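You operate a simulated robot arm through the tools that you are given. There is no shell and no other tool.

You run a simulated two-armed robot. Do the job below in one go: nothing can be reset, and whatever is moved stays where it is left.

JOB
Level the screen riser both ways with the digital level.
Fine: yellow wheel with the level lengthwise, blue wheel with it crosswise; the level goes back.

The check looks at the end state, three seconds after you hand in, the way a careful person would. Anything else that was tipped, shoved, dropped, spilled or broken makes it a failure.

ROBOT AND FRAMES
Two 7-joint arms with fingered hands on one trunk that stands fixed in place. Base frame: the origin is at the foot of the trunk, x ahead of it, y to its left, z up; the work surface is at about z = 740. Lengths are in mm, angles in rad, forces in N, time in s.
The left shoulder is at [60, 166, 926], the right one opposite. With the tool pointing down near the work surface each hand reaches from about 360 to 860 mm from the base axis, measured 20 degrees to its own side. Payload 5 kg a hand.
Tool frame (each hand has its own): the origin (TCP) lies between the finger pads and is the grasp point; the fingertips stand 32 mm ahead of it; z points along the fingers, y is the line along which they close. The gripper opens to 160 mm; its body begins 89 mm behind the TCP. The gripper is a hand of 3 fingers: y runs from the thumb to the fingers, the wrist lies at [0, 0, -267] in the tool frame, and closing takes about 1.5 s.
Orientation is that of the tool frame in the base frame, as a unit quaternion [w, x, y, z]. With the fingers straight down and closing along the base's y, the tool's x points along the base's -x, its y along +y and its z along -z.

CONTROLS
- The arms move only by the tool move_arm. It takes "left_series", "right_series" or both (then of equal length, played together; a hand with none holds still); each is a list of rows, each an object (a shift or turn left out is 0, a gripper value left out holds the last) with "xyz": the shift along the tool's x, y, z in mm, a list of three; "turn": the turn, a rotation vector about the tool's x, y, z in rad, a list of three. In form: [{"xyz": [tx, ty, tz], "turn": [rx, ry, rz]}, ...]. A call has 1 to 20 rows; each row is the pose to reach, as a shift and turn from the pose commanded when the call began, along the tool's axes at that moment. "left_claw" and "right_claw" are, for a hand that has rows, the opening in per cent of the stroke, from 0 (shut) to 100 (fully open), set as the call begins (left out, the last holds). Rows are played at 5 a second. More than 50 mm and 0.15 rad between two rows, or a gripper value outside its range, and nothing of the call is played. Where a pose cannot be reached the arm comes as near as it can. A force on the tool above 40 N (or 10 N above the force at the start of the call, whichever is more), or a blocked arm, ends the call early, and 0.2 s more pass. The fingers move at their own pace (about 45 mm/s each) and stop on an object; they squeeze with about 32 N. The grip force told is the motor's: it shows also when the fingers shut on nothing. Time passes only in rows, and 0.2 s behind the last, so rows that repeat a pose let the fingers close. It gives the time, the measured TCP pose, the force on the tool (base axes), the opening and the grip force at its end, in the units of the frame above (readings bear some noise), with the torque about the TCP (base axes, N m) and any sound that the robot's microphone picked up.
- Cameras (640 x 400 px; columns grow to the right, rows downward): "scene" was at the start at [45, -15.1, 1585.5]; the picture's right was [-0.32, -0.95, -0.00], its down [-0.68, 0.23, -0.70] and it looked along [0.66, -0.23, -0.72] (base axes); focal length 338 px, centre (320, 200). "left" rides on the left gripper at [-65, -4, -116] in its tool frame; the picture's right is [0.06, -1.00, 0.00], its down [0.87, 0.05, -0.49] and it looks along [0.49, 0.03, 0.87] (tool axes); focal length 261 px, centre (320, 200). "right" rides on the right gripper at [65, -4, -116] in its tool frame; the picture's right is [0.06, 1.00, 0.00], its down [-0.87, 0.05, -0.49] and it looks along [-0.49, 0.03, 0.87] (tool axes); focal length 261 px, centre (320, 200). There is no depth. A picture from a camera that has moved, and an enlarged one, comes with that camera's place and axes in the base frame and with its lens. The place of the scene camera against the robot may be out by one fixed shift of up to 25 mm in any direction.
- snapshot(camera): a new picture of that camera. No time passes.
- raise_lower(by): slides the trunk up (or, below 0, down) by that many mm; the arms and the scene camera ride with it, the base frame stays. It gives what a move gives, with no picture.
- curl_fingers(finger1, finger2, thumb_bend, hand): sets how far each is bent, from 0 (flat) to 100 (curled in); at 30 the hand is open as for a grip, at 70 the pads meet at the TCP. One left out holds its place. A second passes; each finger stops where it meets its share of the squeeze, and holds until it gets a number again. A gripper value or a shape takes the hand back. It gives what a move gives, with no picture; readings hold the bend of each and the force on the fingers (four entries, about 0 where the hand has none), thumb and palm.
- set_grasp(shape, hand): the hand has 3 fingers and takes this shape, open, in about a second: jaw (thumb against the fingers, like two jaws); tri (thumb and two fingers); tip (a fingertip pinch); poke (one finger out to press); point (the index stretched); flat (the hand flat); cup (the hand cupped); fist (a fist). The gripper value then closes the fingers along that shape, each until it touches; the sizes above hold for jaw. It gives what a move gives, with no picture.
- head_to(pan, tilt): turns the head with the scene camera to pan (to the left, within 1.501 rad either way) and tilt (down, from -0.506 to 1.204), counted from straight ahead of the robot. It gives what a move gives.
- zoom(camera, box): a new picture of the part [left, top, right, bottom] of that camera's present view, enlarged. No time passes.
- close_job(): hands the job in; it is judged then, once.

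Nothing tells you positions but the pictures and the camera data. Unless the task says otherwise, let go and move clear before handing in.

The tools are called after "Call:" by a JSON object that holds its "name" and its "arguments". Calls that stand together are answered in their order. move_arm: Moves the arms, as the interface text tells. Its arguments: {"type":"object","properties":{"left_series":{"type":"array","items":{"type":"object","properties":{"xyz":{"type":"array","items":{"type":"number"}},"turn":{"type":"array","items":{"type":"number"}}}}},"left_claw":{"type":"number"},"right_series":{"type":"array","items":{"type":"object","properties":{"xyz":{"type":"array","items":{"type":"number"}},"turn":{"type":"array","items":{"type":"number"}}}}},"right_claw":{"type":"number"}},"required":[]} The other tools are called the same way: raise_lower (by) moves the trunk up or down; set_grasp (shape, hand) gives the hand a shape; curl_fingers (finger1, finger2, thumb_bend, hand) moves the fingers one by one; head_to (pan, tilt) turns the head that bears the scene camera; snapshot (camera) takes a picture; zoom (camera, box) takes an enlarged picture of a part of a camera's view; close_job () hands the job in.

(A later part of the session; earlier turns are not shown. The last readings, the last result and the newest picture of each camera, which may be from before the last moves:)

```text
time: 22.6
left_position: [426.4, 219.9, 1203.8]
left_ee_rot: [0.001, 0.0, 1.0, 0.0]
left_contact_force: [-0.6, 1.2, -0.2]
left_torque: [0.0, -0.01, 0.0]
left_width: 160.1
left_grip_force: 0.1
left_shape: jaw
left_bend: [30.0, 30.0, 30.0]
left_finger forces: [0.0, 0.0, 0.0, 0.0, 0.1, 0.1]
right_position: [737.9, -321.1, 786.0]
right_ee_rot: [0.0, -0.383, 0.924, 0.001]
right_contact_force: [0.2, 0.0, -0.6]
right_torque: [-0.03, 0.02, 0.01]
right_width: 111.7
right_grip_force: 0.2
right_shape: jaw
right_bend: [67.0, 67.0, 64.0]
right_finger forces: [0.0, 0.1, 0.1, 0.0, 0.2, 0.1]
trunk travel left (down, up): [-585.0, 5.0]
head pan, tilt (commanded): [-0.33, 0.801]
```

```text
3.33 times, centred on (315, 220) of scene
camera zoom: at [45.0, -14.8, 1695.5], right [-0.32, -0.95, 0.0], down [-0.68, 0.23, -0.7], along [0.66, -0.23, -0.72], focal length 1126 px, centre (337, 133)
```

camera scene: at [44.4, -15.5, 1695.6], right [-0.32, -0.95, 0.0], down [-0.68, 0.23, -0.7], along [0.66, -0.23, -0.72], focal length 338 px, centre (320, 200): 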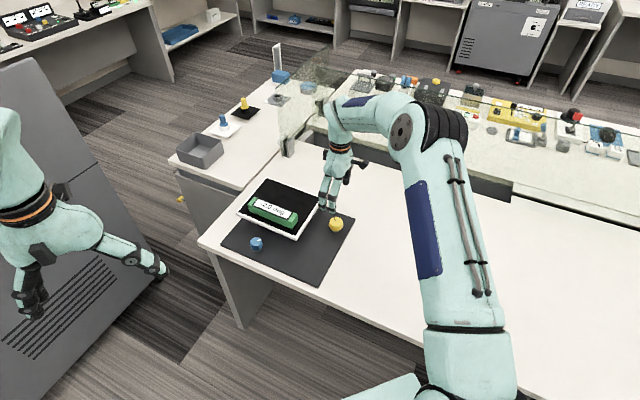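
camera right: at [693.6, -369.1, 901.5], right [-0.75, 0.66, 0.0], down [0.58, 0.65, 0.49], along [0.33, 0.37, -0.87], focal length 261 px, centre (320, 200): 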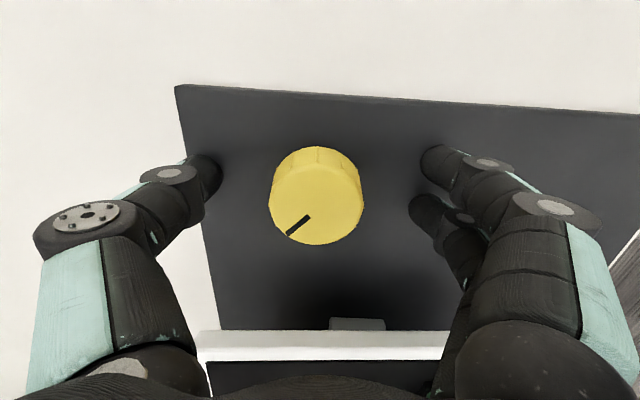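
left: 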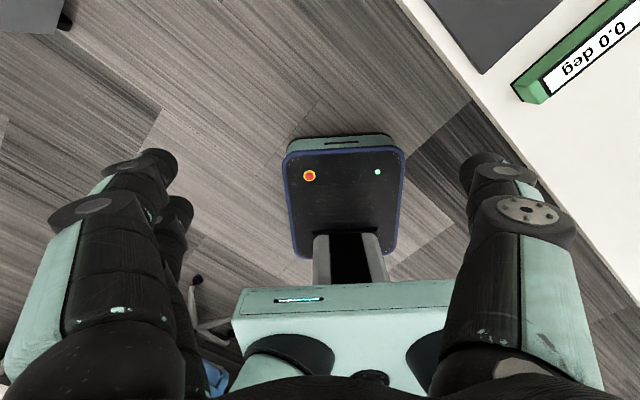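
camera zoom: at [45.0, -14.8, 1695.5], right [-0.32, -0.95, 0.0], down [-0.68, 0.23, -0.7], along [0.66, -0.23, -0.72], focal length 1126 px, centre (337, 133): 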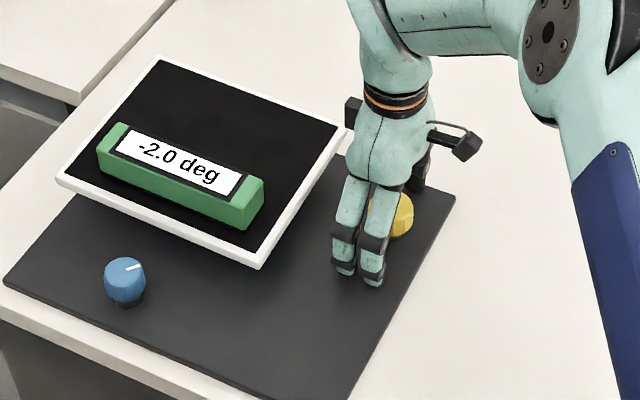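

Well centred, and the scene camera can read the display (-2.0°) past the hand. I close on the wheel.

Call:
{"name": "move_arm", "arguments": {"right_series": [{"xyz": [0, 0, 0]}, {"xyz": [0, 0, 0]}, {"xyz": [0, 0, 0]}, {"xyz": [0, 0, 0]}, {"xyz": [0, 0, 0]}, {"xyz": [0, 0, 0]}, {"xyz": [0, 0, 0]}], "right_claw": 0}}

Call:
{"name": "snapshot", "arguments": {"camera": "right"}}

Call:
{"name": "zoom", "arguments": {"camera": "scene", "box": [230, 160, 400, 280]}}

```text
time: 24.2
left_position: [426.8, 220.4, 1204.2]
left_ee_rot: [0.0, 0.0, 1.0, -0.001]
left_contact_force: [-0.5, 0.3, 0.2]
left_torque: [0.0, 0.0, 0.0]
left_width: 159.7
left_grip_force: 0.0
left_shape: jaw
left_bend: [30.0, 30.0, 30.0]
left_finger forces: [0.0, 0.0, 0.0, 0.0, 0.0, 0.1]
right_position: [738.0, -319.8, 785.0]
right_ee_rot: [0.0, -0.383, 0.924, 0.0]
right_contact_force: [1.4, -1.5, -4.4]
right_torque: [-0.27, -0.29, -0.05]
right_width: 32.2
right_grip_force: 32.0
right_shape: jaw
right_bend: [73.0, 73.0, 71.0]
right_finger forces: [12.9, 12.4, 0.0, 0.1, 35.9, 0.0]
trunk travel left (down, up): [-585.0, 5.0]
head pan, tilt (commanded): [-0.33, 0.801]
```

```text
taken
camera right: at [693.9, -369.5, 901.0], right [-0.75, 0.66, 0.0], down [0.58, 0.65, 0.49], along [0.32, 0.37, -0.87], focal length 261 px, centre (320, 200)
```

right: 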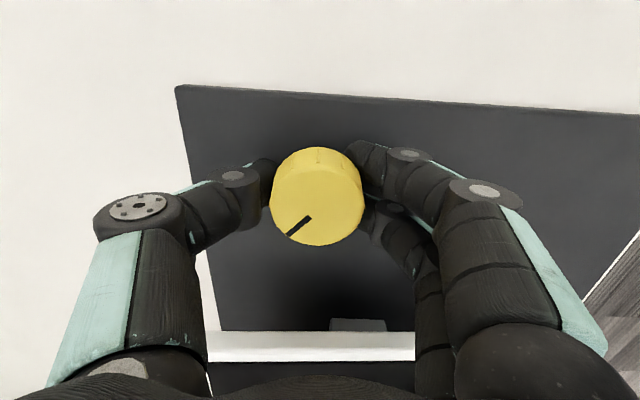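

```text
3.33 times, centred on (315, 220) of scene
camera zoom: at [45.8, -15.3, 1695.4], right [-0.32, -0.95, 0.0], down [-0.68, 0.23, -0.7], along [0.66, -0.23, -0.72], focal length 1126 px, centre (337, 133)
```

zoom: 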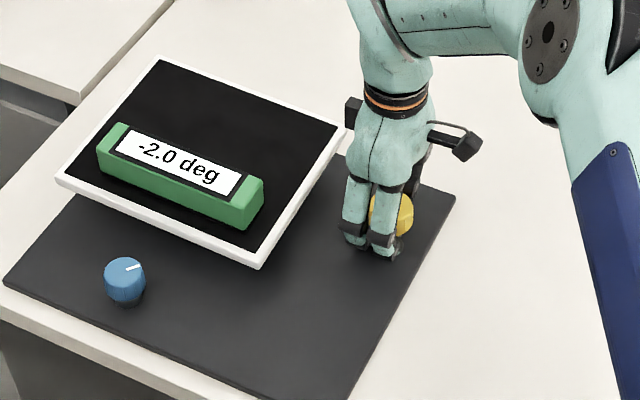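

Gripped. I turn the wheel a first test amount (clockwise seen from above, 0.4 rad) and read the level.

Call:
{"name": "move_arm", "arguments": {"right_series": [{"turn": [0, 0, 0.1]}, {"turn": [0, 0, 0.2]}, {"turn": [0, 0, 0.3]}, {"turn": [0, 0, 0.4]}, {"turn": [0, 0, 0.4]}]}}

Call:
{"name": "snapshot", "arguments": {"camera": "right"}}

Call:
{"name": "zoom", "arguments": {"camera": "scene", "box": [230, 160, 400, 280]}}

```text
time: 25.4
left_position: [427.4, 221.0, 1203.2]
left_ee_rot: [0.001, 0.0, 1.0, 0.0]
left_contact_force: [-0.8, -1.3, 1.0]
left_torque: [0.02, -0.01, -0.01]
left_width: 160.0
left_grip_force: 0.0
left_shape: jaw
left_bend: [30.0, 30.0, 30.0]
left_finger forces: [0.1, 0.0, 0.0, 0.0, 0.0, 0.0]
right_position: [738.4, -320.5, 784.7]
right_ee_rot: [0.0, -0.191, 0.982, 0.0]
right_contact_force: [6.5, 2.8, -5.7]
right_torque: [-0.21, -0.25, 0.11]
right_width: 32.0
right_grip_force: 31.4
right_shape: jaw
right_bend: [73.0, 73.0, 71.0]
right_finger forces: [14.3, 14.1, 0.0, 0.0, 40.1, 0.1]
trunk travel left (down, up): [-585.0, 5.0]
head pan, tilt (commanded): [-0.33, 0.801]
```

```text
taken
camera right: at [678.7, -348.9, 900.9], right [-0.43, 0.9, 0.0], down [0.79, 0.38, 0.49], along [0.44, 0.21, -0.87], focal length 261 px, centre (320, 200)
```

right: 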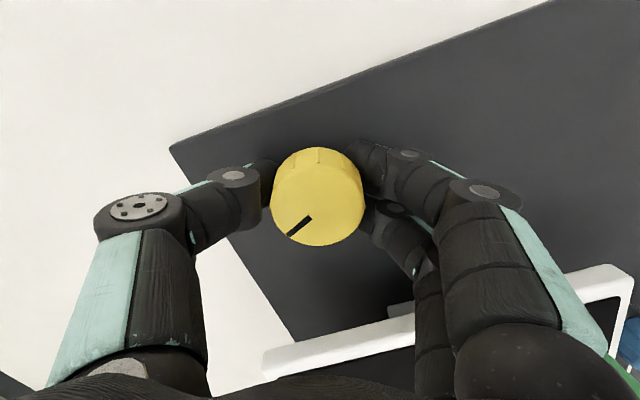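

```text
3.33 times, centred on (315, 220) of scene
camera zoom: at [46.2, -15.0, 1695.5], right [-0.32, -0.95, 0.0], down [-0.68, 0.23, -0.7], along [0.66, -0.23, -0.72], focal length 1126 px, centre (337, 133)
```

zoom: 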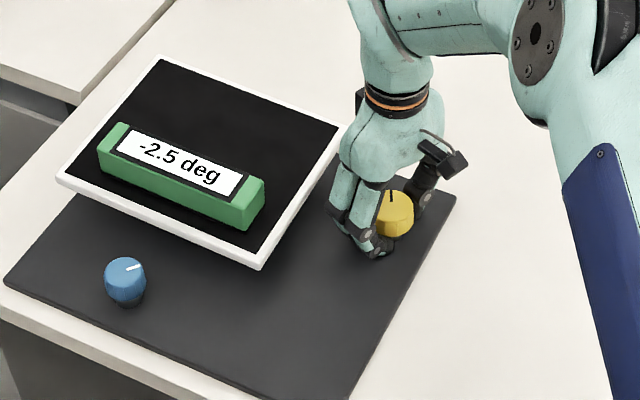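

The wheel turns with the hand: +0.4 rad took the reading from -2.0 to -2.5°, so about 2.0 rad the other way is needed. I release, swing the hand to the other end of its range and regrip.

Call:
{"name": "move_arm", "arguments": {"right_series": [{"turn": [0, 0, 0]}, {"turn": [0, 0, 0]}, {"turn": [0, 0, 0]}, {"turn": [0, 0, 0]}, {"turn": [0, 0, 0]}, {"turn": [0, 0, 0.13]}, {"turn": [0, 0, 0.26]}, {"turn": [0, 0, 0.39]}, {"turn": [0, 0, 0.52]}, {"turn": [0, 0, 0.65]}, {"turn": [0, 0, 0.78]}, {"turn": [0, 0, 0.91]}, {"turn": [0, 0, 1.04]}, {"turn": [0, 0, 1.17]}, {"turn": [0, 0, 1.17]}], "right_claw": 50}}

Call:
{"name": "snapshot", "arguments": {"camera": "right"}}

Call:
{"name": "zoom", "arguments": {"camera": "scene", "box": [230, 160, 400, 280]}}

```text
time: 28.6
left_position: [425.2, 219.9, 1204.3]
left_ee_rot: [0.0, 0.0, 1.0, 0.0]
left_contact_force: [0.2, 0.2, -0.1]
left_torque: [0.01, -0.03, 0.0]
left_width: 159.8
left_grip_force: 0.1
left_shape: jaw
left_bend: [30.0, 30.0, 30.0]
left_finger forces: [0.0, 0.0, 0.0, 0.0, 0.0, 0.1]
right_position: [737.7, -321.2, 786.1]
right_ee_rot: [0.001, 0.383, 0.924, 0.0]
right_contact_force: [-3.5, -1.9, 1.0]
right_torque: [0.07, -0.12, 0.02]
right_width: 78.4
right_grip_force: 0.2
right_shape: jaw
right_bend: [72.0, 73.0, 70.0]
right_finger forces: [2.0, 1.7, 0.0, 0.0, 0.0, 0.0]
trunk travel left (down, up): [-585.0, 5.0]
head pan, tilt (commanded): [-0.33, 0.801]
```

```text
taken
camera right: at [687.7, -278.0, 901.7], right [0.66, 0.75, 0.0], down [0.65, -0.58, 0.49], along [0.37, -0.33, -0.87], focal length 261 px, centre (320, 200)
```

right: 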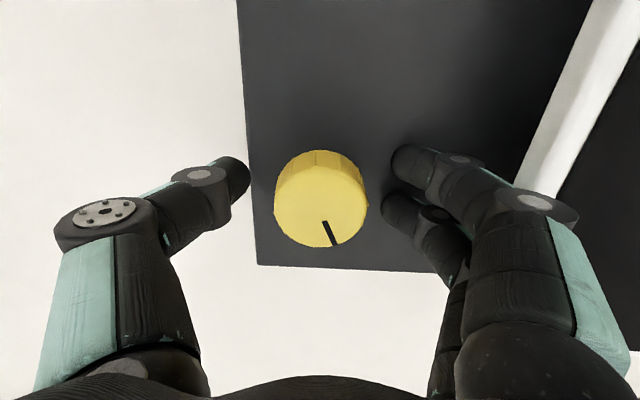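

```text
3.33 times, centred on (315, 220) of scene
camera zoom: at [44.8, -15.2, 1695.5], right [-0.32, -0.95, 0.0], down [-0.68, 0.23, -0.7], along [0.66, -0.23, -0.72], focal length 1126 px, centre (337, 133)
```

zoom: 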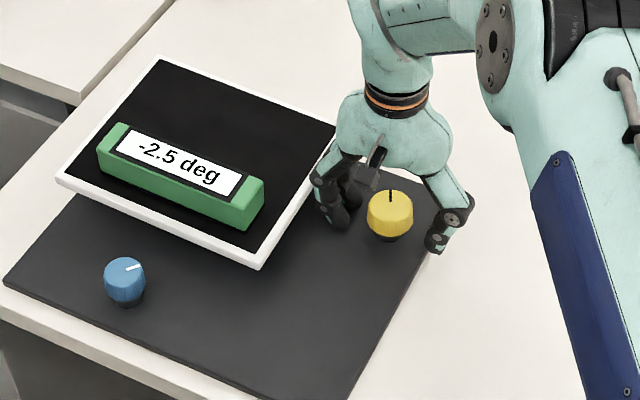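

The outspread fingers lightly touch the riser edge (about 4 N), though the riser hasn't shifted. Closing on the wheel withdraws them, and I will open less next time.

Call:
{"name": "move_arm", "arguments": {"right_series": [{"turn": [0, 0, 0]}, {"turn": [0, 0, 0]}, {"turn": [0, 0, 0]}, {"turn": [0, 0, 0]}, {"turn": [0, 0, 0]}, {"turn": [0, 0, 0]}], "right_claw": 0}}

Call:
{"name": "snapshot", "arguments": {"camera": "right"}}

Call:
{"name": "zoom", "arguments": {"camera": "scene", "box": [230, 160, 400, 280]}}

```text
time: 30.0
left_position: [425.3, 219.9, 1205.0]
left_ee_rot: [0.001, -0.001, 1.0, 0.001]
left_contact_force: [-0.2, 0.3, -0.1]
left_torque: [0.03, 0.02, 0.01]
left_width: 159.8
left_grip_force: 0.1
left_shape: jaw
left_bend: [30.0, 30.0, 30.0]
left_finger forces: [0.1, 0.0, 0.0, 0.0, 0.0, 0.0]
right_position: [736.2, -323.1, 785.8]
right_ee_rot: [-0.001, 0.382, 0.924, -0.001]
right_contact_force: [-21.1, -20.3, 5.0]
right_torque: [-1.0, 1.13, -0.05]
right_width: 32.9
right_grip_force: 31.6
right_shape: jaw
right_bend: [74.0, 74.0, 70.0]
right_finger forces: [11.3, 12.3, 0.0, 0.0, 67.8, 0.0]
trunk travel left (down, up): [-585.0, 5.0]
head pan, tilt (commanded): [-0.33, 0.801]
```

```text
taken
camera right: at [686.1, -280.4, 901.9], right [0.66, 0.75, 0.0], down [0.65, -0.58, 0.49], along [0.37, -0.33, -0.87], focal length 261 px, centre (320, 200)
```

right: 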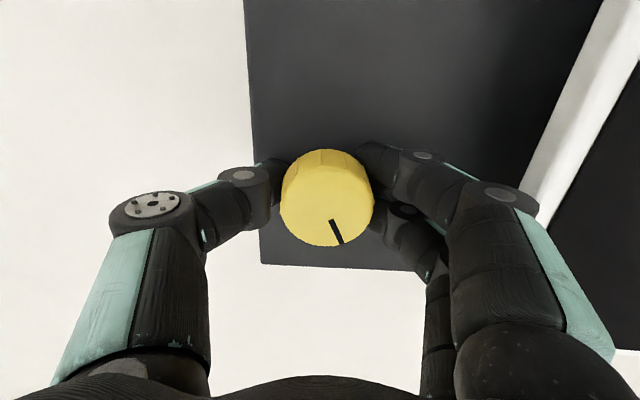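

```text
3.33 times, centred on (315, 220) of scene
camera zoom: at [42.7, -16.7, 1695.6], right [-0.33, -0.95, 0.0], down [-0.68, 0.24, -0.7], along [0.66, -0.23, -0.72], focal length 1126 px, centre (337, 133)
```

zoom: 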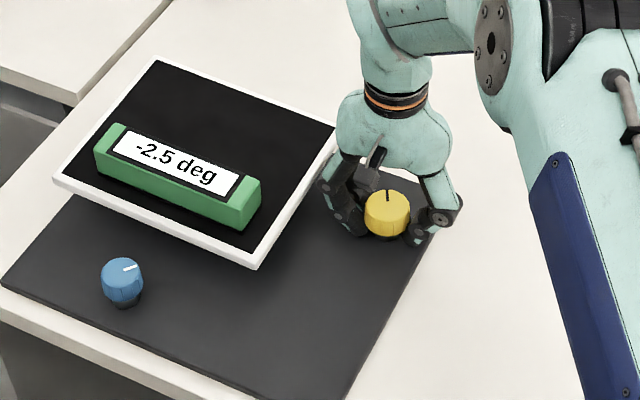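

The finger knuckles press the riser edge (about 29 N) in this orientation, so I must not work with the fingers on that side. I open, back off away from the riser, and rise straight up.

Call:
{"name": "move_arm", "arguments": {"right_series": [{"xyz": [0, 0, 0]}, {"xyz": [0, -3, 0]}, {"xyz": [0, -6, 0]}, {"xyz": [0, -8, 0]}, {"xyz": [0, -8, -10]}, {"xyz": [0, -8, -40]}, {"xyz": [0, -8, -75]}, {"xyz": [0, -8, -75]}], "right_claw": 50}}

Call:
{"name": "snapshot", "arguments": {"camera": "right"}}

Call:
{"name": "zoom", "arguments": {"camera": "scene", "box": [230, 160, 400, 280]}}

```text
time: 31.8
left_position: [426.9, 220.0, 1203.4]
left_ee_rot: [0.0, 0.0, 1.0, 0.0]
left_contact_force: [0.0, -0.4, 0.2]
left_torque: [0.0, 0.06, -0.03]
left_width: 159.8
left_grip_force: 0.0
left_shape: jaw
left_bend: [30.0, 30.0, 30.0]
left_finger forces: [0.0, 0.0, 0.0, 0.0, 0.1, 0.0]
right_position: [730.5, -327.4, 860.4]
right_ee_rot: [-0.001, 0.382, 0.924, 0.001]
right_contact_force: [-0.3, -0.9, 0.3]
right_torque: [-0.02, 0.01, 0.0]
right_width: 79.4
right_grip_force: 0.0
right_shape: jaw
right_bend: [72.0, 72.0, 70.0]
right_finger forces: [0.0, 0.1, 0.1, 0.1, 0.1, 0.0]
trunk travel left (down, up): [-585.0, 5.0]
head pan, tilt (commanded): [-0.33, 0.801]
```

```text
taken
camera right: at [680.8, -284.5, 976.6], right [0.66, 0.75, 0.0], down [0.65, -0.58, 0.49], along [0.37, -0.32, -0.87], focal length 261 px, centre (320, 200)
```

right: 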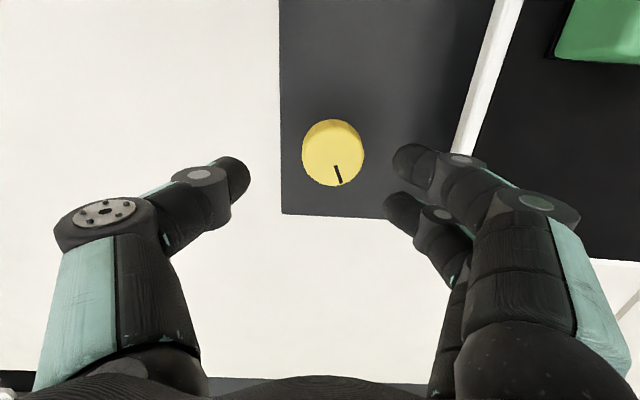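

```text
3.33 times, centred on (315, 220) of scene
camera zoom: at [45.5, -15.4, 1695.5], right [-0.32, -0.95, 0.0], down [-0.68, 0.23, -0.7], along [0.66, -0.23, -0.72], focal length 1126 px, centre (337, 133)
```

zoom: 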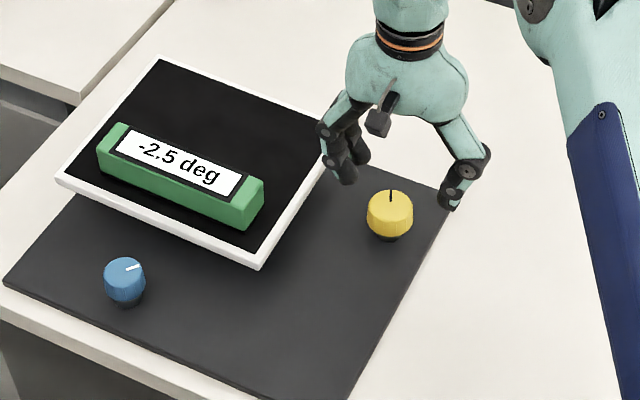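

The riser and level are unchanged. I test in free air whether the wrist can turn further the other way (towards -1.57), where the fingers stay clear of the riser.

Call:
{"name": "move_arm", "arguments": {"right_series": [{"xyz": [0, 1, -20], "turn": [0, 0, -0.131]}, {"xyz": [0, 2, -40], "turn": [0, 0, -0.262]}, {"xyz": [0, 3, -40], "turn": [0, 0, -0.393]}, {"xyz": [0, 4, -40], "turn": [0, 0, -0.524]}, {"xyz": [0, 5, -40], "turn": [0, 0, -0.654]}, {"xyz": [0, 6, -40], "turn": [0, 0, -0.785]}, {"xyz": [0, 7, -40], "turn": [0, 0, -0.916]}, {"xyz": [0, 8, -40], "turn": [0, 0, -1.047]}, {"xyz": [0, 8, -40], "turn": [0, 0, -1.178]}, {"xyz": [0, 8, -40], "turn": [0, 0, -1.309]}, {"xyz": [0, 8, -40], "turn": [0, 0, -1.44]}, {"xyz": [0, 8, -40], "turn": [0, 0, -1.571]}, {"xyz": [0, 8, -40], "turn": [0, 0, -1.702]}, {"xyz": [0, 8, -40], "turn": [0, 0, -1.833]}, {"xyz": [0, 8, -40], "turn": [0, 0, -1.964]}, {"xyz": [0, 8, -40], "turn": [0, 0, -2.094]}, {"xyz": [0, 8, -40], "turn": [0, 0, -2.225]}, {"xyz": [0, 8, -40], "turn": [0, 0, -2.356]}, {"xyz": [0, 8, -40], "turn": [0, 0, -2.356]}]}}

Call:
{"name": "snapshot", "arguments": {"camera": "right"}}

Call:
{"name": "snapshot", "arguments": {"camera": "scene"}}

```text
time: 35.8
left_position: [426.1, 219.8, 1203.4]
left_ee_rot: [0.0, 0.001, 1.0, 0.0]
left_contact_force: [-0.4, 0.7, -0.4]
left_torque: [-0.02, 0.03, 0.0]
left_width: 160.0
left_grip_force: 0.0
left_shape: jaw
left_bend: [30.0, 30.0, 30.0]
left_finger forces: [0.0, 0.0, 0.0, 0.0, 0.0, 0.0]
right_position: [736.8, -322.3, 900.3]
right_ee_rot: [0.0, -0.634, 0.773, 0.0]
right_contact_force: [-0.3, -1.0, 0.0]
right_torque: [-0.03, -0.01, 0.0]
right_width: 79.8
right_grip_force: 0.1
right_shape: jaw
right_bend: [72.0, 72.0, 70.0]
right_finger forces: [0.1, 0.0, 0.0, 0.0, 0.1, 0.0]
right hand out of reach, approached as far as the arm can: row 17, 18, 19
trunk travel left (down, up): [-585.0, 5.0]
head pan, tilt (commanded): [-0.33, 0.801]
```

```text
taken
camera right: at [727.8, -387.0, 1016.4], right [-0.99, 0.13, 0.0], down [0.12, 0.86, 0.49], along [0.07, 0.49, -0.87], focal length 261 px, centre (320, 200)
```

right: 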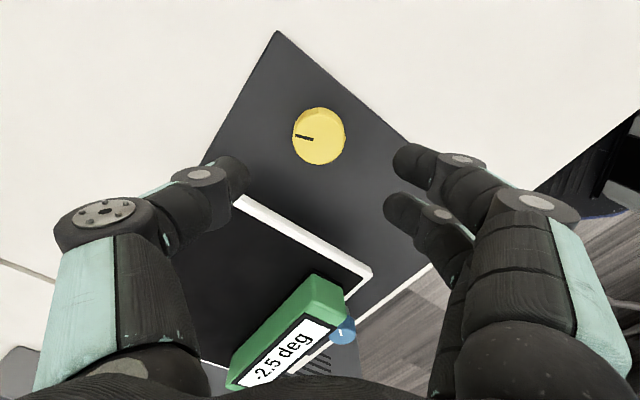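

```text
taken
camera scene: at [45.1, -14.8, 1695.5], right [-0.32, -0.95, 0.0], down [-0.68, 0.23, -0.7], along [0.66, -0.23, -0.72], focal length 338 px, centre (320, 200)
```

scene: 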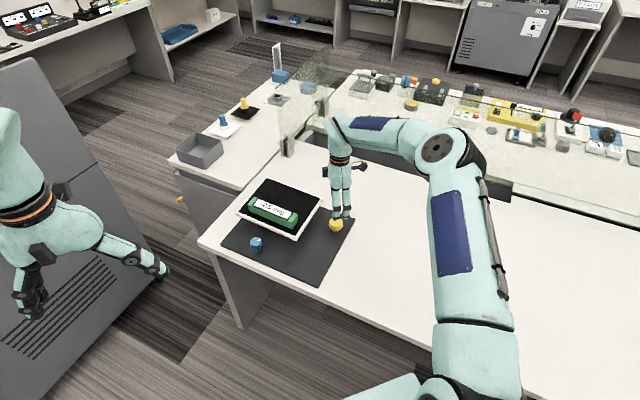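

The wrist reaches about -1.37. So I'll work in strokes between about -0.3 and -1.3, with the fingers clear of the riser. I rotate back to about -0.3 at height.

Call:
{"name": "move_arm", "arguments": {"right_series": [{"turn": [0, 0, 0.13]}, {"turn": [0, 0, 0.26]}, {"turn": [0, 0, 0.39]}, {"turn": [0, 0, 0.52]}, {"turn": [0, 0, 0.65]}, {"turn": [0, 0, 0.78]}, {"turn": [0, 0, 0.91]}, {"turn": [0, 0, 1.04]}, {"turn": [0, 0, 1.07]}, {"turn": [0, 0, 1.07]}]}}

Call:
{"name": "snapshot", "arguments": {"camera": "right"}}

```text
time: 38.0
left_position: [426.6, 220.5, 1204.2]
left_ee_rot: [0.0, 0.001, 1.0, -0.001]
left_contact_force: [-0.3, -0.5, -0.5]
left_torque: [0.0, -0.04, 0.0]
left_width: 160.1
left_grip_force: 0.0
left_shape: jaw
left_bend: [30.0, 30.0, 30.0]
left_finger forces: [0.0, 0.0, 0.1, 0.1, 0.0, 0.0]
right_position: [736.6, -322.7, 900.8]
right_ee_rot: [0.001, -0.15, 0.989, 0.0]
right_contact_force: [0.2, 0.1, -0.5]
right_torque: [0.01, 0.01, -0.03]
right_width: 79.5
right_grip_force: 0.2
right_shape: jaw
right_bend: [72.0, 72.0, 70.0]
right_finger forces: [0.0, 0.1, 0.0, 0.0, 0.0, 0.0]
trunk travel left (down, up): [-585.0, 5.0]
head pan, tilt (commanded): [-0.33, 0.801]
```

```text
taken
camera right: at [675.9, -344.8, 1017.0], right [-0.36, 0.93, 0.0], down [0.81, 0.31, 0.49], along [0.46, 0.18, -0.87], focal length 261 px, centre (320, 200)
```

right: 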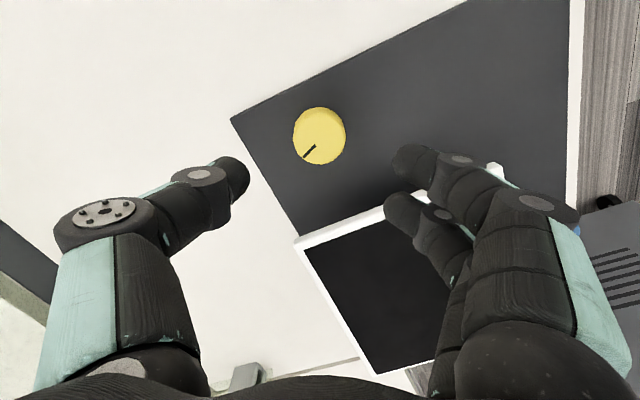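

Yaw is -0.30. I descend around the wheel, slightly higher than before, checking for contact.

Call:
{"name": "move_arm", "arguments": {"right_series": [{"xyz": [-1.6, 1.1, 40]}, {"xyz": [-1.6, 1.1, 75]}, {"xyz": [-1.6, 1.1, 100]}, {"xyz": [-1.6, 1.1, 111]}, {"xyz": [-1.6, 1.1, 111]}]}}

Call:
{"name": "snapshot", "arguments": {"camera": "right"}}

Call:
{"name": "zoom", "arguments": {"camera": "scene", "box": [230, 160, 400, 280]}}

```text
time: 39.2
left_position: [425.2, 219.6, 1204.8]
left_ee_rot: [-0.001, 0.001, 1.0, 0.0]
left_contact_force: [0.4, -1.1, -0.7]
left_torque: [0.02, 0.02, 0.0]
left_width: 160.0
left_grip_force: 0.0
left_shape: jaw
left_bend: [30.0, 30.0, 30.0]
left_finger forces: [0.0, 0.0, 0.1, 0.0, 0.0, 0.0]
right_position: [738.4, -318.9, 789.8]
right_ee_rot: [0.0, -0.151, 0.988, 0.0]
right_contact_force: [0.3, 1.1, -0.3]
right_torque: [0.02, -0.01, 0.03]
right_width: 79.8
right_grip_force: 0.1
right_shape: jaw
right_bend: [72.0, 72.0, 70.0]
right_finger forces: [0.1, 0.0, 0.0, 0.0, 0.1, 0.1]
trunk travel left (down, up): [-585.0, 5.0]
head pan, tilt (commanded): [-0.33, 0.801]
```

```text
taken
camera right: at [676.9, -342.8, 905.3], right [-0.36, 0.93, 0.0], down [0.81, 0.31, 0.49], along [0.46, 0.18, -0.87], focal length 261 px, centre (320, 200)
```

right: 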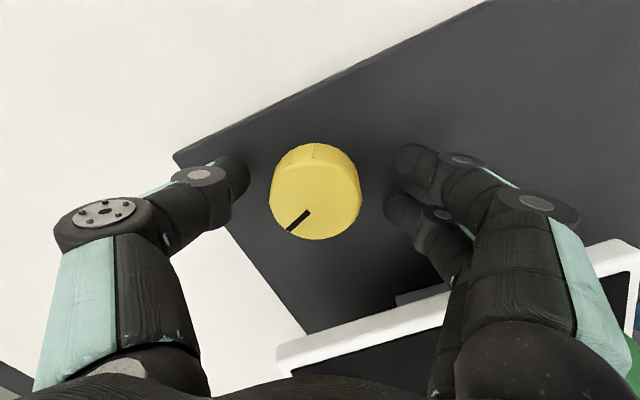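

```text
3.33 times, centred on (315, 220) of scene
camera zoom: at [45.1, -15.1, 1695.5], right [-0.32, -0.95, 0.0], down [-0.68, 0.23, -0.7], along [0.66, -0.23, -0.72], focal length 1126 px, centre (337, 133)
```

zoom: 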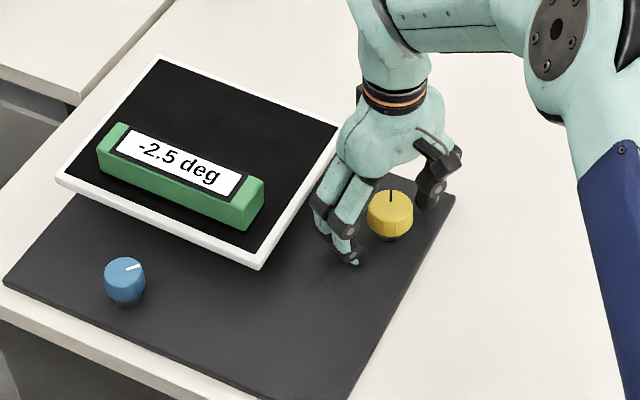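

No contact with anything. I close on the wheel.

Call:
{"name": "move_arm", "arguments": {"right_series": [{"xyz": [0, -2, 0]}, {"xyz": [0, -2, 0]}, {"xyz": [0, -2, 0]}, {"xyz": [0, -2, 0]}, {"xyz": [0, -2, 0]}, {"xyz": [0, -2, 0]}], "right_claw": 0}}

Call:
{"name": "snapshot", "arguments": {"camera": "right"}}

```text
time: 40.6
left_position: [427.3, 219.0, 1204.4]
left_ee_rot: [-0.001, 0.0, 1.0, 0.0]
left_contact_force: [-0.5, -0.2, 0.1]
left_torque: [-0.01, 0.01, 0.0]
left_width: 160.0
left_grip_force: 0.1
left_shape: jaw
left_bend: [30.0, 30.0, 30.0]
left_finger forces: [0.1, 0.0, 0.0, 0.0, 0.0, 0.1]
right_position: [739.6, -322.0, 788.7]
right_ee_rot: [-0.001, -0.152, 0.988, 0.001]
right_contact_force: [0.8, 0.5, -6.5]
right_torque: [-0.08, -0.01, 0.01]
right_width: 35.7
right_grip_force: 31.8
right_shape: jaw
right_bend: [73.0, 73.0, 70.0]
right_finger forces: [13.7, 13.5, 0.1, 0.0, 28.5, 0.0]
trunk travel left (down, up): [-585.0, 5.0]
head pan, tilt (commanded): [-0.33, 0.801]
```

```text
taken
camera right: at [677.7, -345.1, 904.7], right [-0.36, 0.93, 0.0], down [0.81, 0.31, 0.49], along [0.46, 0.18, -0.87], focal length 261 px, centre (320, 200)
```

right: 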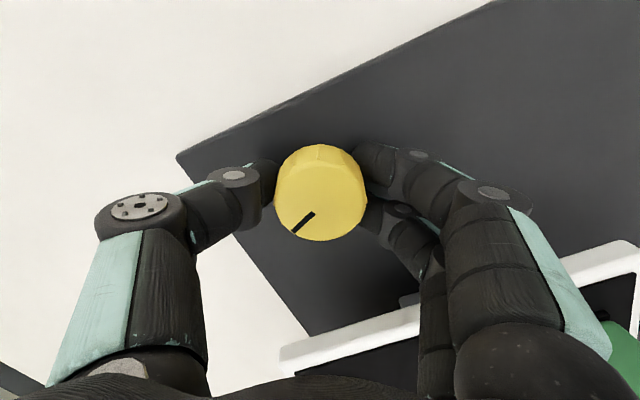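

Clean grip with no sideways load. I turn the wheel -1.0 rad (counter-clockwise seen from above).

Call:
{"name": "move_arm", "arguments": {"right_series": [{"turn": [0, 0, -0.1]}, {"turn": [0, 0, -0.2]}, {"turn": [0, 0, -0.3]}, {"turn": [0, 0, -0.4]}, {"turn": [0, 0, -0.5]}, {"turn": [0, 0, -0.6]}, {"turn": [0, 0, -0.7]}, {"turn": [0, 0, -0.8]}, {"turn": [0, 0, -0.9]}, {"turn": [0, 0, -1.0]}, {"turn": [0, 0, -1.0]}]}}

Call:
{"name": "snapshot", "arguments": {"camera": "right"}}

Call:
{"name": "zoom", "arguments": {"camera": "scene", "box": [230, 160, 400, 280]}}

```text
time: 43.0
left_position: [425.8, 219.4, 1205.2]
left_ee_rot: [0.0, 0.0, 1.0, -0.001]
left_contact_force: [0.5, 0.1, -0.1]
left_torque: [0.03, 0.0, 0.02]
left_width: 159.8
left_grip_force: 0.0
left_shape: jaw
left_bend: [30.0, 30.0, 30.0]
left_finger forces: [0.0, 0.1, 0.0, 0.0, 0.1, 0.0]
right_position: [740.0, -321.2, 788.6]
right_ee_rot: [0.0, -0.607, 0.794, 0.001]
right_contact_force: [-4.7, 4.2, -7.7]
right_torque: [0.08, 0.01, 0.01]
right_width: 35.5
right_grip_force: 32.2
right_shape: jaw
right_bend: [73.0, 73.0, 70.0]
right_finger forces: [15.1, 15.6, 0.0, 0.1, 27.8, 0.0]
trunk travel left (down, up): [-585.0, 5.0]
head pan, tilt (commanded): [-0.33, 0.801]
```

```text
taken
camera right: at [725.5, -385.4, 904.5], right [-0.98, 0.2, 0.0], down [0.18, 0.85, 0.49], along [0.1, 0.48, -0.87], focal length 261 px, centre (320, 200)
```

right: 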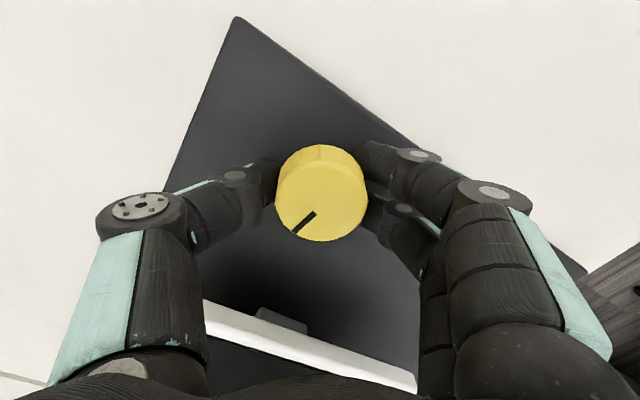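

```text
3.33 times, centred on (315, 220) of scene
camera zoom: at [45.4, -15.0, 1695.5], right [-0.32, -0.95, 0.0], down [-0.68, 0.23, -0.7], along [0.66, -0.23, -0.72], focal length 1126 px, centre (337, 133)
```

zoom: 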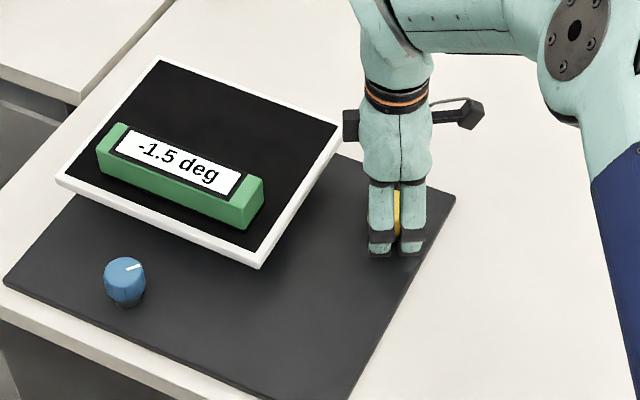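

The reading moved from -2.5 to -1.5° with -1.0 rad. I open a little, swing back and take another stroke.

Call:
{"name": "move_arm", "arguments": {"right_series": [{"turn": [0, 0, 0]}, {"turn": [0, 0, 0]}, {"turn": [0, 0, 0]}, {"turn": [0, 0, 0]}, {"turn": [0, 0, 0.13]}, {"turn": [0, 0, 0.26]}, {"turn": [0, 0, 0.39]}, {"turn": [0, 0, 0.52]}, {"turn": [0, 0, 0.65]}, {"turn": [0, 0, 0.78]}, {"turn": [0, 0, 0.91]}, {"turn": [0, 0, 1.0]}, {"turn": [0, 0, 1.0]}], "right_claw": 46}}

Call:
{"name": "snapshot", "arguments": {"camera": "right"}}

Call:
{"name": "zoom", "arguments": {"camera": "scene", "box": [230, 160, 400, 280]}}

```text
time: 45.8
left_position: [426.2, 219.7, 1204.0]
left_ee_rot: [0.001, 0.0, 1.0, 0.0]
left_contact_force: [-0.1, -0.2, 0.3]
left_torque: [-0.02, 0.0, -0.03]
left_width: 159.9
left_grip_force: 0.0
left_shape: jaw
left_bend: [30.0, 30.0, 30.0]
left_finger forces: [0.1, 0.0, 0.0, 0.0, 0.0, 0.0]
right_position: [739.2, -323.1, 789.8]
right_ee_rot: [0.0, -0.151, 0.989, 0.0]
right_contact_force: [0.5, -0.1, 0.4]
right_torque: [-0.03, -0.02, -0.02]
right_width: 72.9
right_grip_force: 0.0
right_shape: jaw
right_bend: [73.0, 73.0, 70.0]
right_finger forces: [0.1, 0.1, 0.0, 0.0, 0.0, 0.1]
trunk travel left (down, up): [-585.0, 5.0]
head pan, tilt (commanded): [-0.33, 0.801]
```

```text
taken
camera right: at [677.4, -345.6, 905.8], right [-0.36, 0.93, 0.0], down [0.81, 0.31, 0.49], along [0.46, 0.18, -0.87], focal length 261 px, centre (320, 200)
```

right: 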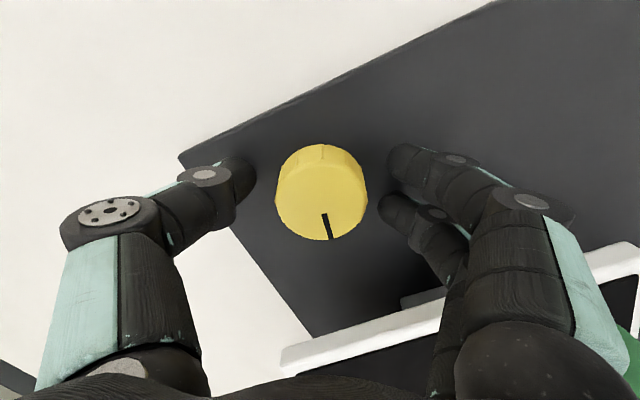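

```text
3.33 times, centred on (315, 220) of scene
camera zoom: at [45.1, -15.1, 1695.5], right [-0.32, -0.95, 0.0], down [-0.68, 0.23, -0.7], along [0.66, -0.23, -0.72], focal length 1126 px, centre (337, 133)
```

zoom: 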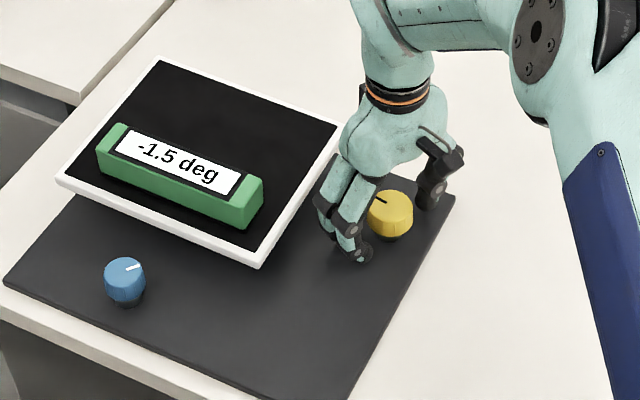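

Good: the wheel kept its setting and nothing was touched. I regrip and turn another -1.0 rad.

Call:
{"name": "move_arm", "arguments": {"right_series": [{"turn": [0, 0, 0]}, {"turn": [0, 0, 0]}, {"turn": [0, 0, 0]}, {"turn": [0, 0, 0]}, {"turn": [0, 0, 0]}, {"turn": [0, 0, 0]}, {"turn": [0, 0, -0.1]}, {"turn": [0, 0, -0.2]}, {"turn": [0, 0, -0.3]}, {"turn": [0, 0, -0.4]}, {"turn": [0, 0, -0.5]}, {"turn": [0, 0, -0.6]}, {"turn": [0, 0, -0.7]}, {"turn": [0, 0, -0.8]}, {"turn": [0, 0, -0.9]}, {"turn": [0, 0, -1.0]}, {"turn": [0, 0, -1.0]}], "right_claw": 0}}

Call:
{"name": "snapshot", "arguments": {"camera": "right"}}

Call:
{"name": "zoom", "arguments": {"camera": "scene", "box": [230, 160, 400, 280]}}

```text
time: 49.4
left_position: [427.4, 219.4, 1203.8]
left_ee_rot: [0.0, 0.0, 1.0, 0.0]
left_contact_force: [0.9, -0.3, -0.5]
left_torque: [-0.03, 0.01, -0.03]
left_width: 160.1
left_grip_force: 0.1
left_shape: jaw
left_bend: [30.0, 30.0, 30.0]
left_finger forces: [0.1, 0.1, 0.0, 0.0, 0.1, 0.1]
right_position: [739.3, -320.8, 789.1]
right_ee_rot: [0.0, -0.607, 0.794, 0.001]
right_contact_force: [-0.5, 1.6, -9.4]
right_torque: [0.08, -0.06, 0.03]
right_width: 35.9
right_grip_force: 31.3
right_shape: jaw
right_bend: [73.0, 73.0, 70.0]
right_finger forces: [13.6, 15.6, 0.0, 0.0, 29.1, 0.0]
trunk travel left (down, up): [-585.0, 5.0]
head pan, tilt (commanded): [-0.33, 0.801]
```

```text
taken
camera right: at [725.5, -385.6, 905.2], right [-0.98, 0.2, 0.0], down [0.18, 0.85, 0.49], along [0.1, 0.48, -0.87], focal length 261 px, centre (320, 200)
```

right: 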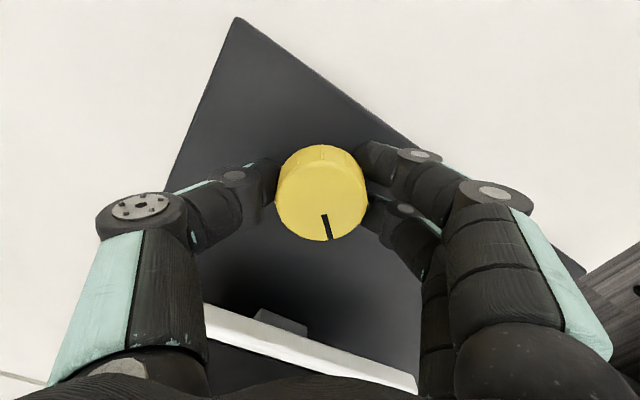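

```text
3.33 times, centred on (315, 220) of scene
camera zoom: at [46.0, -15.3, 1695.4], right [-0.32, -0.95, 0.0], down [-0.68, 0.23, -0.7], along [0.66, -0.23, -0.72], focal length 1126 px, centre (337, 133)
```

zoom: 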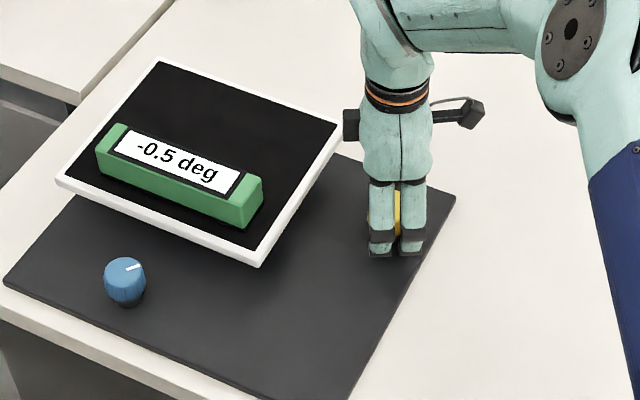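

Now it reads -0.5°, at about 1.0°/rad. I regrip for a last, finer stroke.

Call:
{"name": "move_arm", "arguments": {"right_series": [{"turn": [0, 0, 0]}, {"turn": [0, 0, 0]}, {"turn": [0, 0, 0]}, {"turn": [0, 0, 0]}, {"turn": [0, 0, 0.13]}, {"turn": [0, 0, 0.26]}, {"turn": [0, 0, 0.39]}, {"turn": [0, 0, 0.52]}, {"turn": [0, 0, 0.65]}, {"turn": [0, 0, 0.78]}, {"turn": [0, 0, 0.8]}, {"turn": [0, 0, 0.8]}], "right_claw": 46}}

Call:
{"name": "move_arm", "arguments": {"right_series": [{"turn": [0, 0, 0]}, {"turn": [0, 0, 0]}, {"turn": [0, 0, 0]}, {"turn": [0, 0, 0]}, {"turn": [0, 0, 0]}, {"turn": [0, 0, 0]}, {"turn": [0, 0, -0.1]}, {"turn": [0, 0, -0.2]}, {"turn": [0, 0, -0.3]}, {"turn": [0, 0, -0.38]}, {"turn": [0, 0, -0.42]}, {"turn": [0, 0, -0.42]}], "right_claw": 0}}

Call:
{"name": "snapshot", "arguments": {"camera": "right"}}

Call:
{"name": "zoom", "arguments": {"camera": "scene", "box": [230, 160, 400, 280]}}

```text
time: 52.0
left_position: [426.8, 219.6, 1204.7]
left_ee_rot: [0.0, -0.001, 1.0, 0.0]
left_contact_force: [-0.1, -0.5, 0.7]
left_torque: [0.03, 0.0, 0.04]
left_width: 160.1
left_grip_force: 0.0
left_shape: jaw
left_bend: [30.0, 30.0, 30.0]
left_finger forces: [0.0, 0.1, 0.0, 0.0, 0.0, 0.0]
right_position: [738.7, -322.4, 788.7]
right_ee_rot: [0.0, -0.249, 0.969, 0.0]
right_contact_force: [-1.0, -0.3, 0.7]
right_torque: [0.02, 0.02, 0.0]
right_width: 73.0
right_grip_force: 0.1
right_shape: jaw
right_bend: [73.0, 73.0, 70.0]
right_finger forces: [0.1, 0.1, 0.0, 0.0, 0.0, 0.1]
trunk travel left (down, up): [-585.0, 5.0]
head pan, tilt (commanded): [-0.33, 0.801]
```

```text
time: 54.6
left_position: [426.9, 219.5, 1203.8]
left_ee_rot: [0.0, 0.0, 1.0, -0.001]
left_contact_force: [0.2, 0.2, 0.2]
left_torque: [0.01, 0.02, 0.01]
left_width: 160.1
left_grip_force: 0.0
left_shape: jaw
left_bend: [30.0, 30.0, 30.0]
left_finger forces: [0.0, 0.1, 0.1, 0.1, 0.1, 0.1]
right_position: [739.6, -321.8, 789.2]
right_ee_rot: [-0.001, -0.447, 0.895, 0.001]
right_contact_force: [-0.5, -0.9, -13.0]
right_torque: [-0.07, -0.04, -0.01]
right_width: 35.1
right_grip_force: 31.9
right_shape: jaw
right_bend: [73.0, 73.0, 70.0]
right_finger forces: [14.8, 14.2, 0.0, 0.1, 29.0, 0.0]
trunk travel left (down, up): [-585.0, 5.0]
head pan, tilt (commanded): [-0.33, 0.801]
```

```text
taken
camera right: at [703.0, -376.4, 904.3], right [-0.83, 0.55, 0.0], down [0.48, 0.73, 0.49], along [0.27, 0.41, -0.87], focal length 261 px, centre (320, 200)
```

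right: 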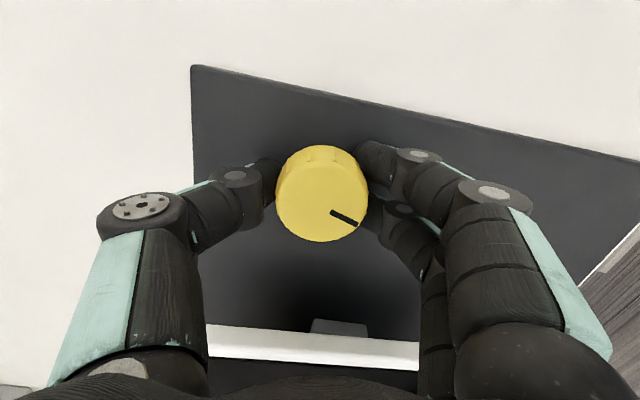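

```text
3.33 times, centred on (315, 220) of scene
camera zoom: at [46.2, -15.7, 1695.4], right [-0.32, -0.95, 0.0], down [-0.68, 0.23, -0.7], along [0.66, -0.23, -0.72], focal length 1126 px, centre (337, 133)
```

zoom: 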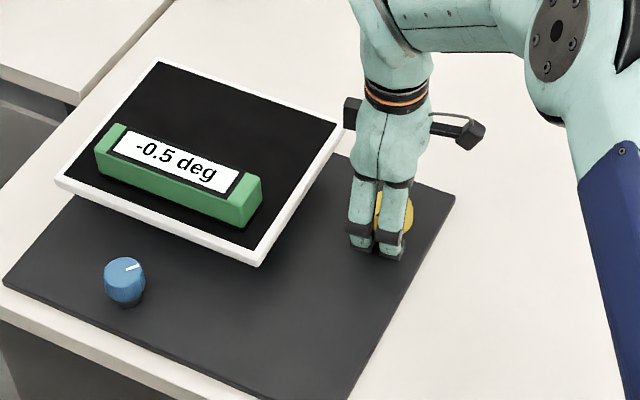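

Still -0.5° after -0.42 rad, so the display may be coarse (0.5° steps) or lagging. I wait and look again, then go in small steps.

Call:
{"name": "move_arm", "arguments": {"right_series": [{"turn": [0, 0, -0.05]}, {"turn": [0, 0, -0.1]}, {"turn": [0, 0, -0.1]}, {"turn": [0, 0, -0.1]}]}}

Call:
{"name": "zoom", "arguments": {"camera": "scene", "box": [230, 160, 400, 280]}}

```text
time: 55.6
left_position: [428.5, 219.9, 1204.1]
left_ee_rot: [0.001, 0.0, 1.0, 0.0]
left_contact_force: [0.4, -1.0, 0.6]
left_torque: [-0.02, -0.02, -0.02]
left_width: 159.8
left_grip_force: 0.0
left_shape: jaw
left_bend: [30.0, 30.0, 30.0]
left_finger forces: [0.1, 0.0, 0.0, 0.0, 0.0, 0.0]
right_position: [740.3, -322.8, 788.0]
right_ee_rot: [-0.001, -0.49, 0.871, 0.001]
right_contact_force: [-1.3, -0.9, -14.2]
right_torque: [-0.09, -0.08, 0.01]
right_width: 35.3
right_grip_force: 31.7
right_shape: jaw
right_bend: [73.0, 73.0, 70.0]
right_finger forces: [15.0, 14.7, 0.0, 0.0, 29.0, 0.0]
trunk travel left (down, up): [-585.0, 5.0]
head pan, tilt (commanded): [-0.33, 0.801]
```

```text
3.33 times, centred on (315, 220) of scene
camera zoom: at [46.4, -15.8, 1695.4], right [-0.32, -0.95, 0.0], down [-0.68, 0.23, -0.69], along [0.66, -0.23, -0.72], focal length 1126 px, centre (337, 133)
```

zoom: 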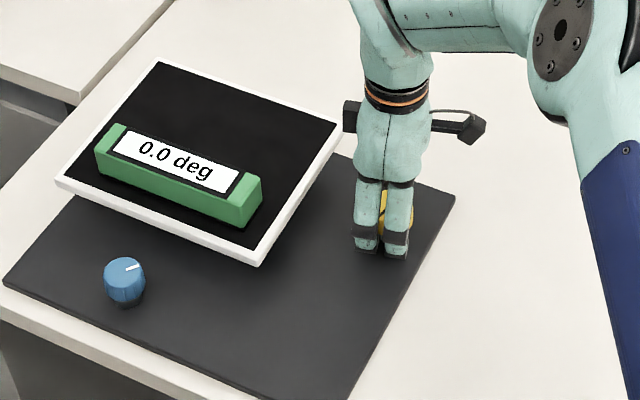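

It now reads 0.0°, so the display shows 0.5° steps. To land in the middle of the zero band I find its far edge too. I continue by -0.25 rad.

Call:
{"name": "move_arm", "arguments": {"right_series": [{"turn": [0, 0, -0.08]}, {"turn": [0, 0, -0.16]}, {"turn": [0, 0, -0.25]}, {"turn": [0, 0, -0.25]}, {"turn": [0, 0, -0.25]}]}}

Call:
{"name": "zoom", "arguments": {"camera": "scene", "box": [230, 160, 400, 280]}}

```text
time: 56.8
left_position: [426.5, 219.9, 1204.1]
left_ee_rot: [0.0, 0.0, 1.0, 0.0]
left_contact_force: [0.4, -0.1, -0.2]
left_torque: [0.0, 0.01, 0.0]
left_width: 160.0
left_grip_force: 0.0
left_shape: jaw
left_bend: [30.0, 30.0, 30.0]
left_finger forces: [0.1, 0.0, 0.1, 0.1, 0.1, 0.0]
right_position: [740.2, -321.5, 788.9]
right_ee_rot: [0.0, -0.595, 0.804, 0.001]
right_contact_force: [-1.1, 2.0, -13.1]
right_torque: [0.01, 0.01, -0.01]
right_width: 34.6
right_grip_force: 32.5
right_shape: jaw
right_bend: [73.0, 73.0, 70.0]
right_finger forces: [14.9, 15.0, 0.0, 0.1, 29.0, 0.0]
trunk travel left (down, up): [-585.0, 5.0]
head pan, tilt (commanded): [-0.33, 0.801]
```

```text
3.33 times, centred on (315, 220) of scene
camera zoom: at [46.3, -15.6, 1695.4], right [-0.32, -0.95, 0.0], down [-0.68, 0.23, -0.69], along [0.66, -0.23, -0.72], focal length 1126 px, centre (337, 133)
```

zoom: 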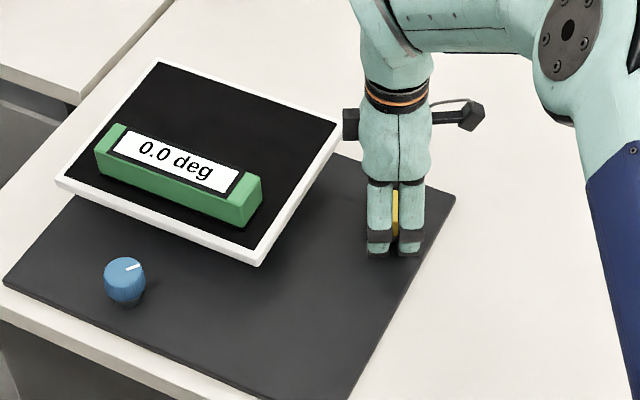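

Still 0.0° at about 0.25–0.35 rad past the lower edge. I regrip to find the upper edge.

Call:
{"name": "move_arm", "arguments": {"right_series": [{"turn": [0, 0, 0]}, {"turn": [0, 0, 0]}, {"turn": [0, 0, 0]}, {"turn": [0, 0, 0]}, {"turn": [0, 0, 0.13]}, {"turn": [0, 0, 0.26]}, {"turn": [0, 0, 0.39]}, {"turn": [0, 0, 0.52]}, {"turn": [0, 0, 0.65]}, {"turn": [0, 0, 0.65]}], "right_claw": 46}}

Call:
{"name": "zoom", "arguments": {"camera": "right", "box": [240, 120, 400, 280]}}

Call:
{"name": "move_arm", "arguments": {"right_series": [{"turn": [0, 0, 0]}, {"turn": [0, 0, 0]}, {"turn": [0, 0, 0]}, {"turn": [0, 0, 0]}, {"turn": [0, 0, 0]}, {"turn": [0, 0, 0]}, {"turn": [0, 0, -0.05]}, {"turn": [0, 0, -0.1]}, {"turn": [0, 0, -0.1]}], "right_claw": 0}}

Call:
{"name": "zoom", "arguments": {"camera": "scene", "box": [230, 160, 400, 280]}}

```text
time: 59.0
left_position: [426.7, 220.8, 1203.4]
left_ee_rot: [0.0, 0.0, 1.0, 0.0]
left_contact_force: [1.2, 0.7, 0.0]
left_torque: [0.01, 0.04, -0.02]
left_width: 160.1
left_grip_force: 0.1
left_shape: jaw
left_bend: [30.0, 30.0, 30.0]
left_finger forces: [0.0, 0.0, 0.0, 0.0, 0.0, 0.0]
right_position: [740.6, -322.2, 789.2]
right_ee_rot: [-0.001, -0.307, 0.952, 0.0]
right_contact_force: [-0.3, 0.3, 1.0]
right_torque: [-0.02, -0.01, 0.01]
right_width: 73.0
right_grip_force: 0.0
right_shape: jaw
right_bend: [73.0, 73.0, 70.0]
right_finger forces: [0.1, 0.1, 0.0, 0.0, 0.1, 0.0]
trunk travel left (down, up): [-585.0, 5.0]
head pan, tilt (commanded): [-0.33, 0.801]
```

```text
2.50 times, centred on (320, 200) of right
camera zoom: at [687.7, -362.8, 905.5], right [-0.63, 0.77, 0.0], down [0.67, 0.55, 0.49], along [0.38, 0.31, -0.87], focal length 652 px, centre (320, 200)
```

zoom: 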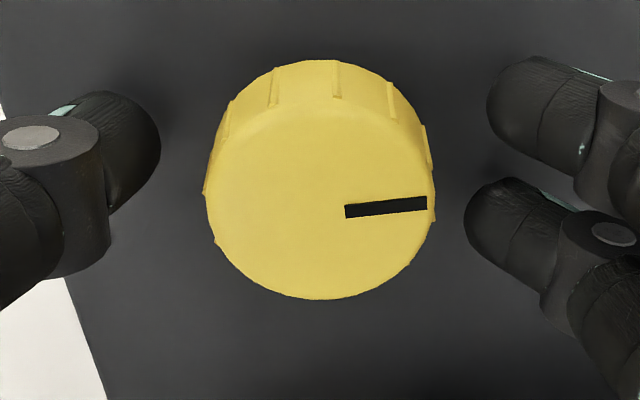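

```text
time: 61.0
left_position: [426.1, 220.1, 1204.1]
left_ee_rot: [0.0, 0.0, 1.0, 0.0]
left_contact_force: [-0.5, 0.2, 0.2]
left_torque: [-0.01, 0.01, -0.02]
left_width: 160.0
left_grip_force: 0.0
left_shape: jaw
left_bend: [30.0, 30.0, 30.0]
left_finger forces: [0.0, 0.0, 0.0, 0.0, 0.1, 0.1]
right_position: [738.9, -320.7, 790.2]
right_ee_rot: [0.0, -0.356, 0.935, 0.001]
right_contact_force: [2.0, 2.0, -7.1]
right_torque: [-0.05, -0.08, 0.0]
right_width: 36.4
right_grip_force: 31.9
right_shape: jaw
right_bend: [73.0, 73.0, 70.0]
right_finger forces: [13.3, 14.4, 0.0, 0.0, 28.3, 0.0]
trunk travel left (down, up): [-585.0, 5.0]
head pan, tilt (commanded): [-0.33, 0.801]
```

```text
3.33 times, centred on (315, 220) of scene
camera zoom: at [45.9, -15.2, 1695.5], right [-0.32, -0.95, 0.0], down [-0.68, 0.23, -0.7], along [0.66, -0.23, -0.72], focal length 1126 px, centre (337, 133)
```

zoom: 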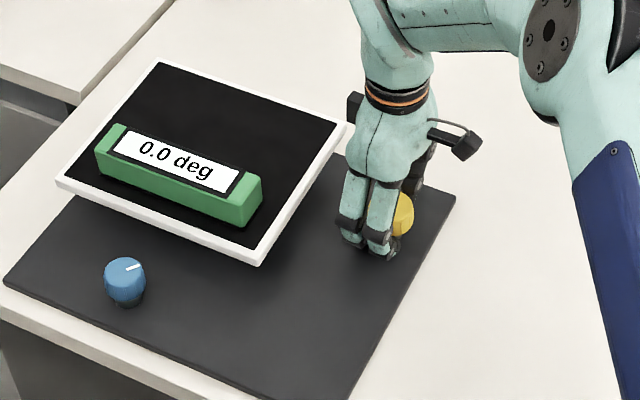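

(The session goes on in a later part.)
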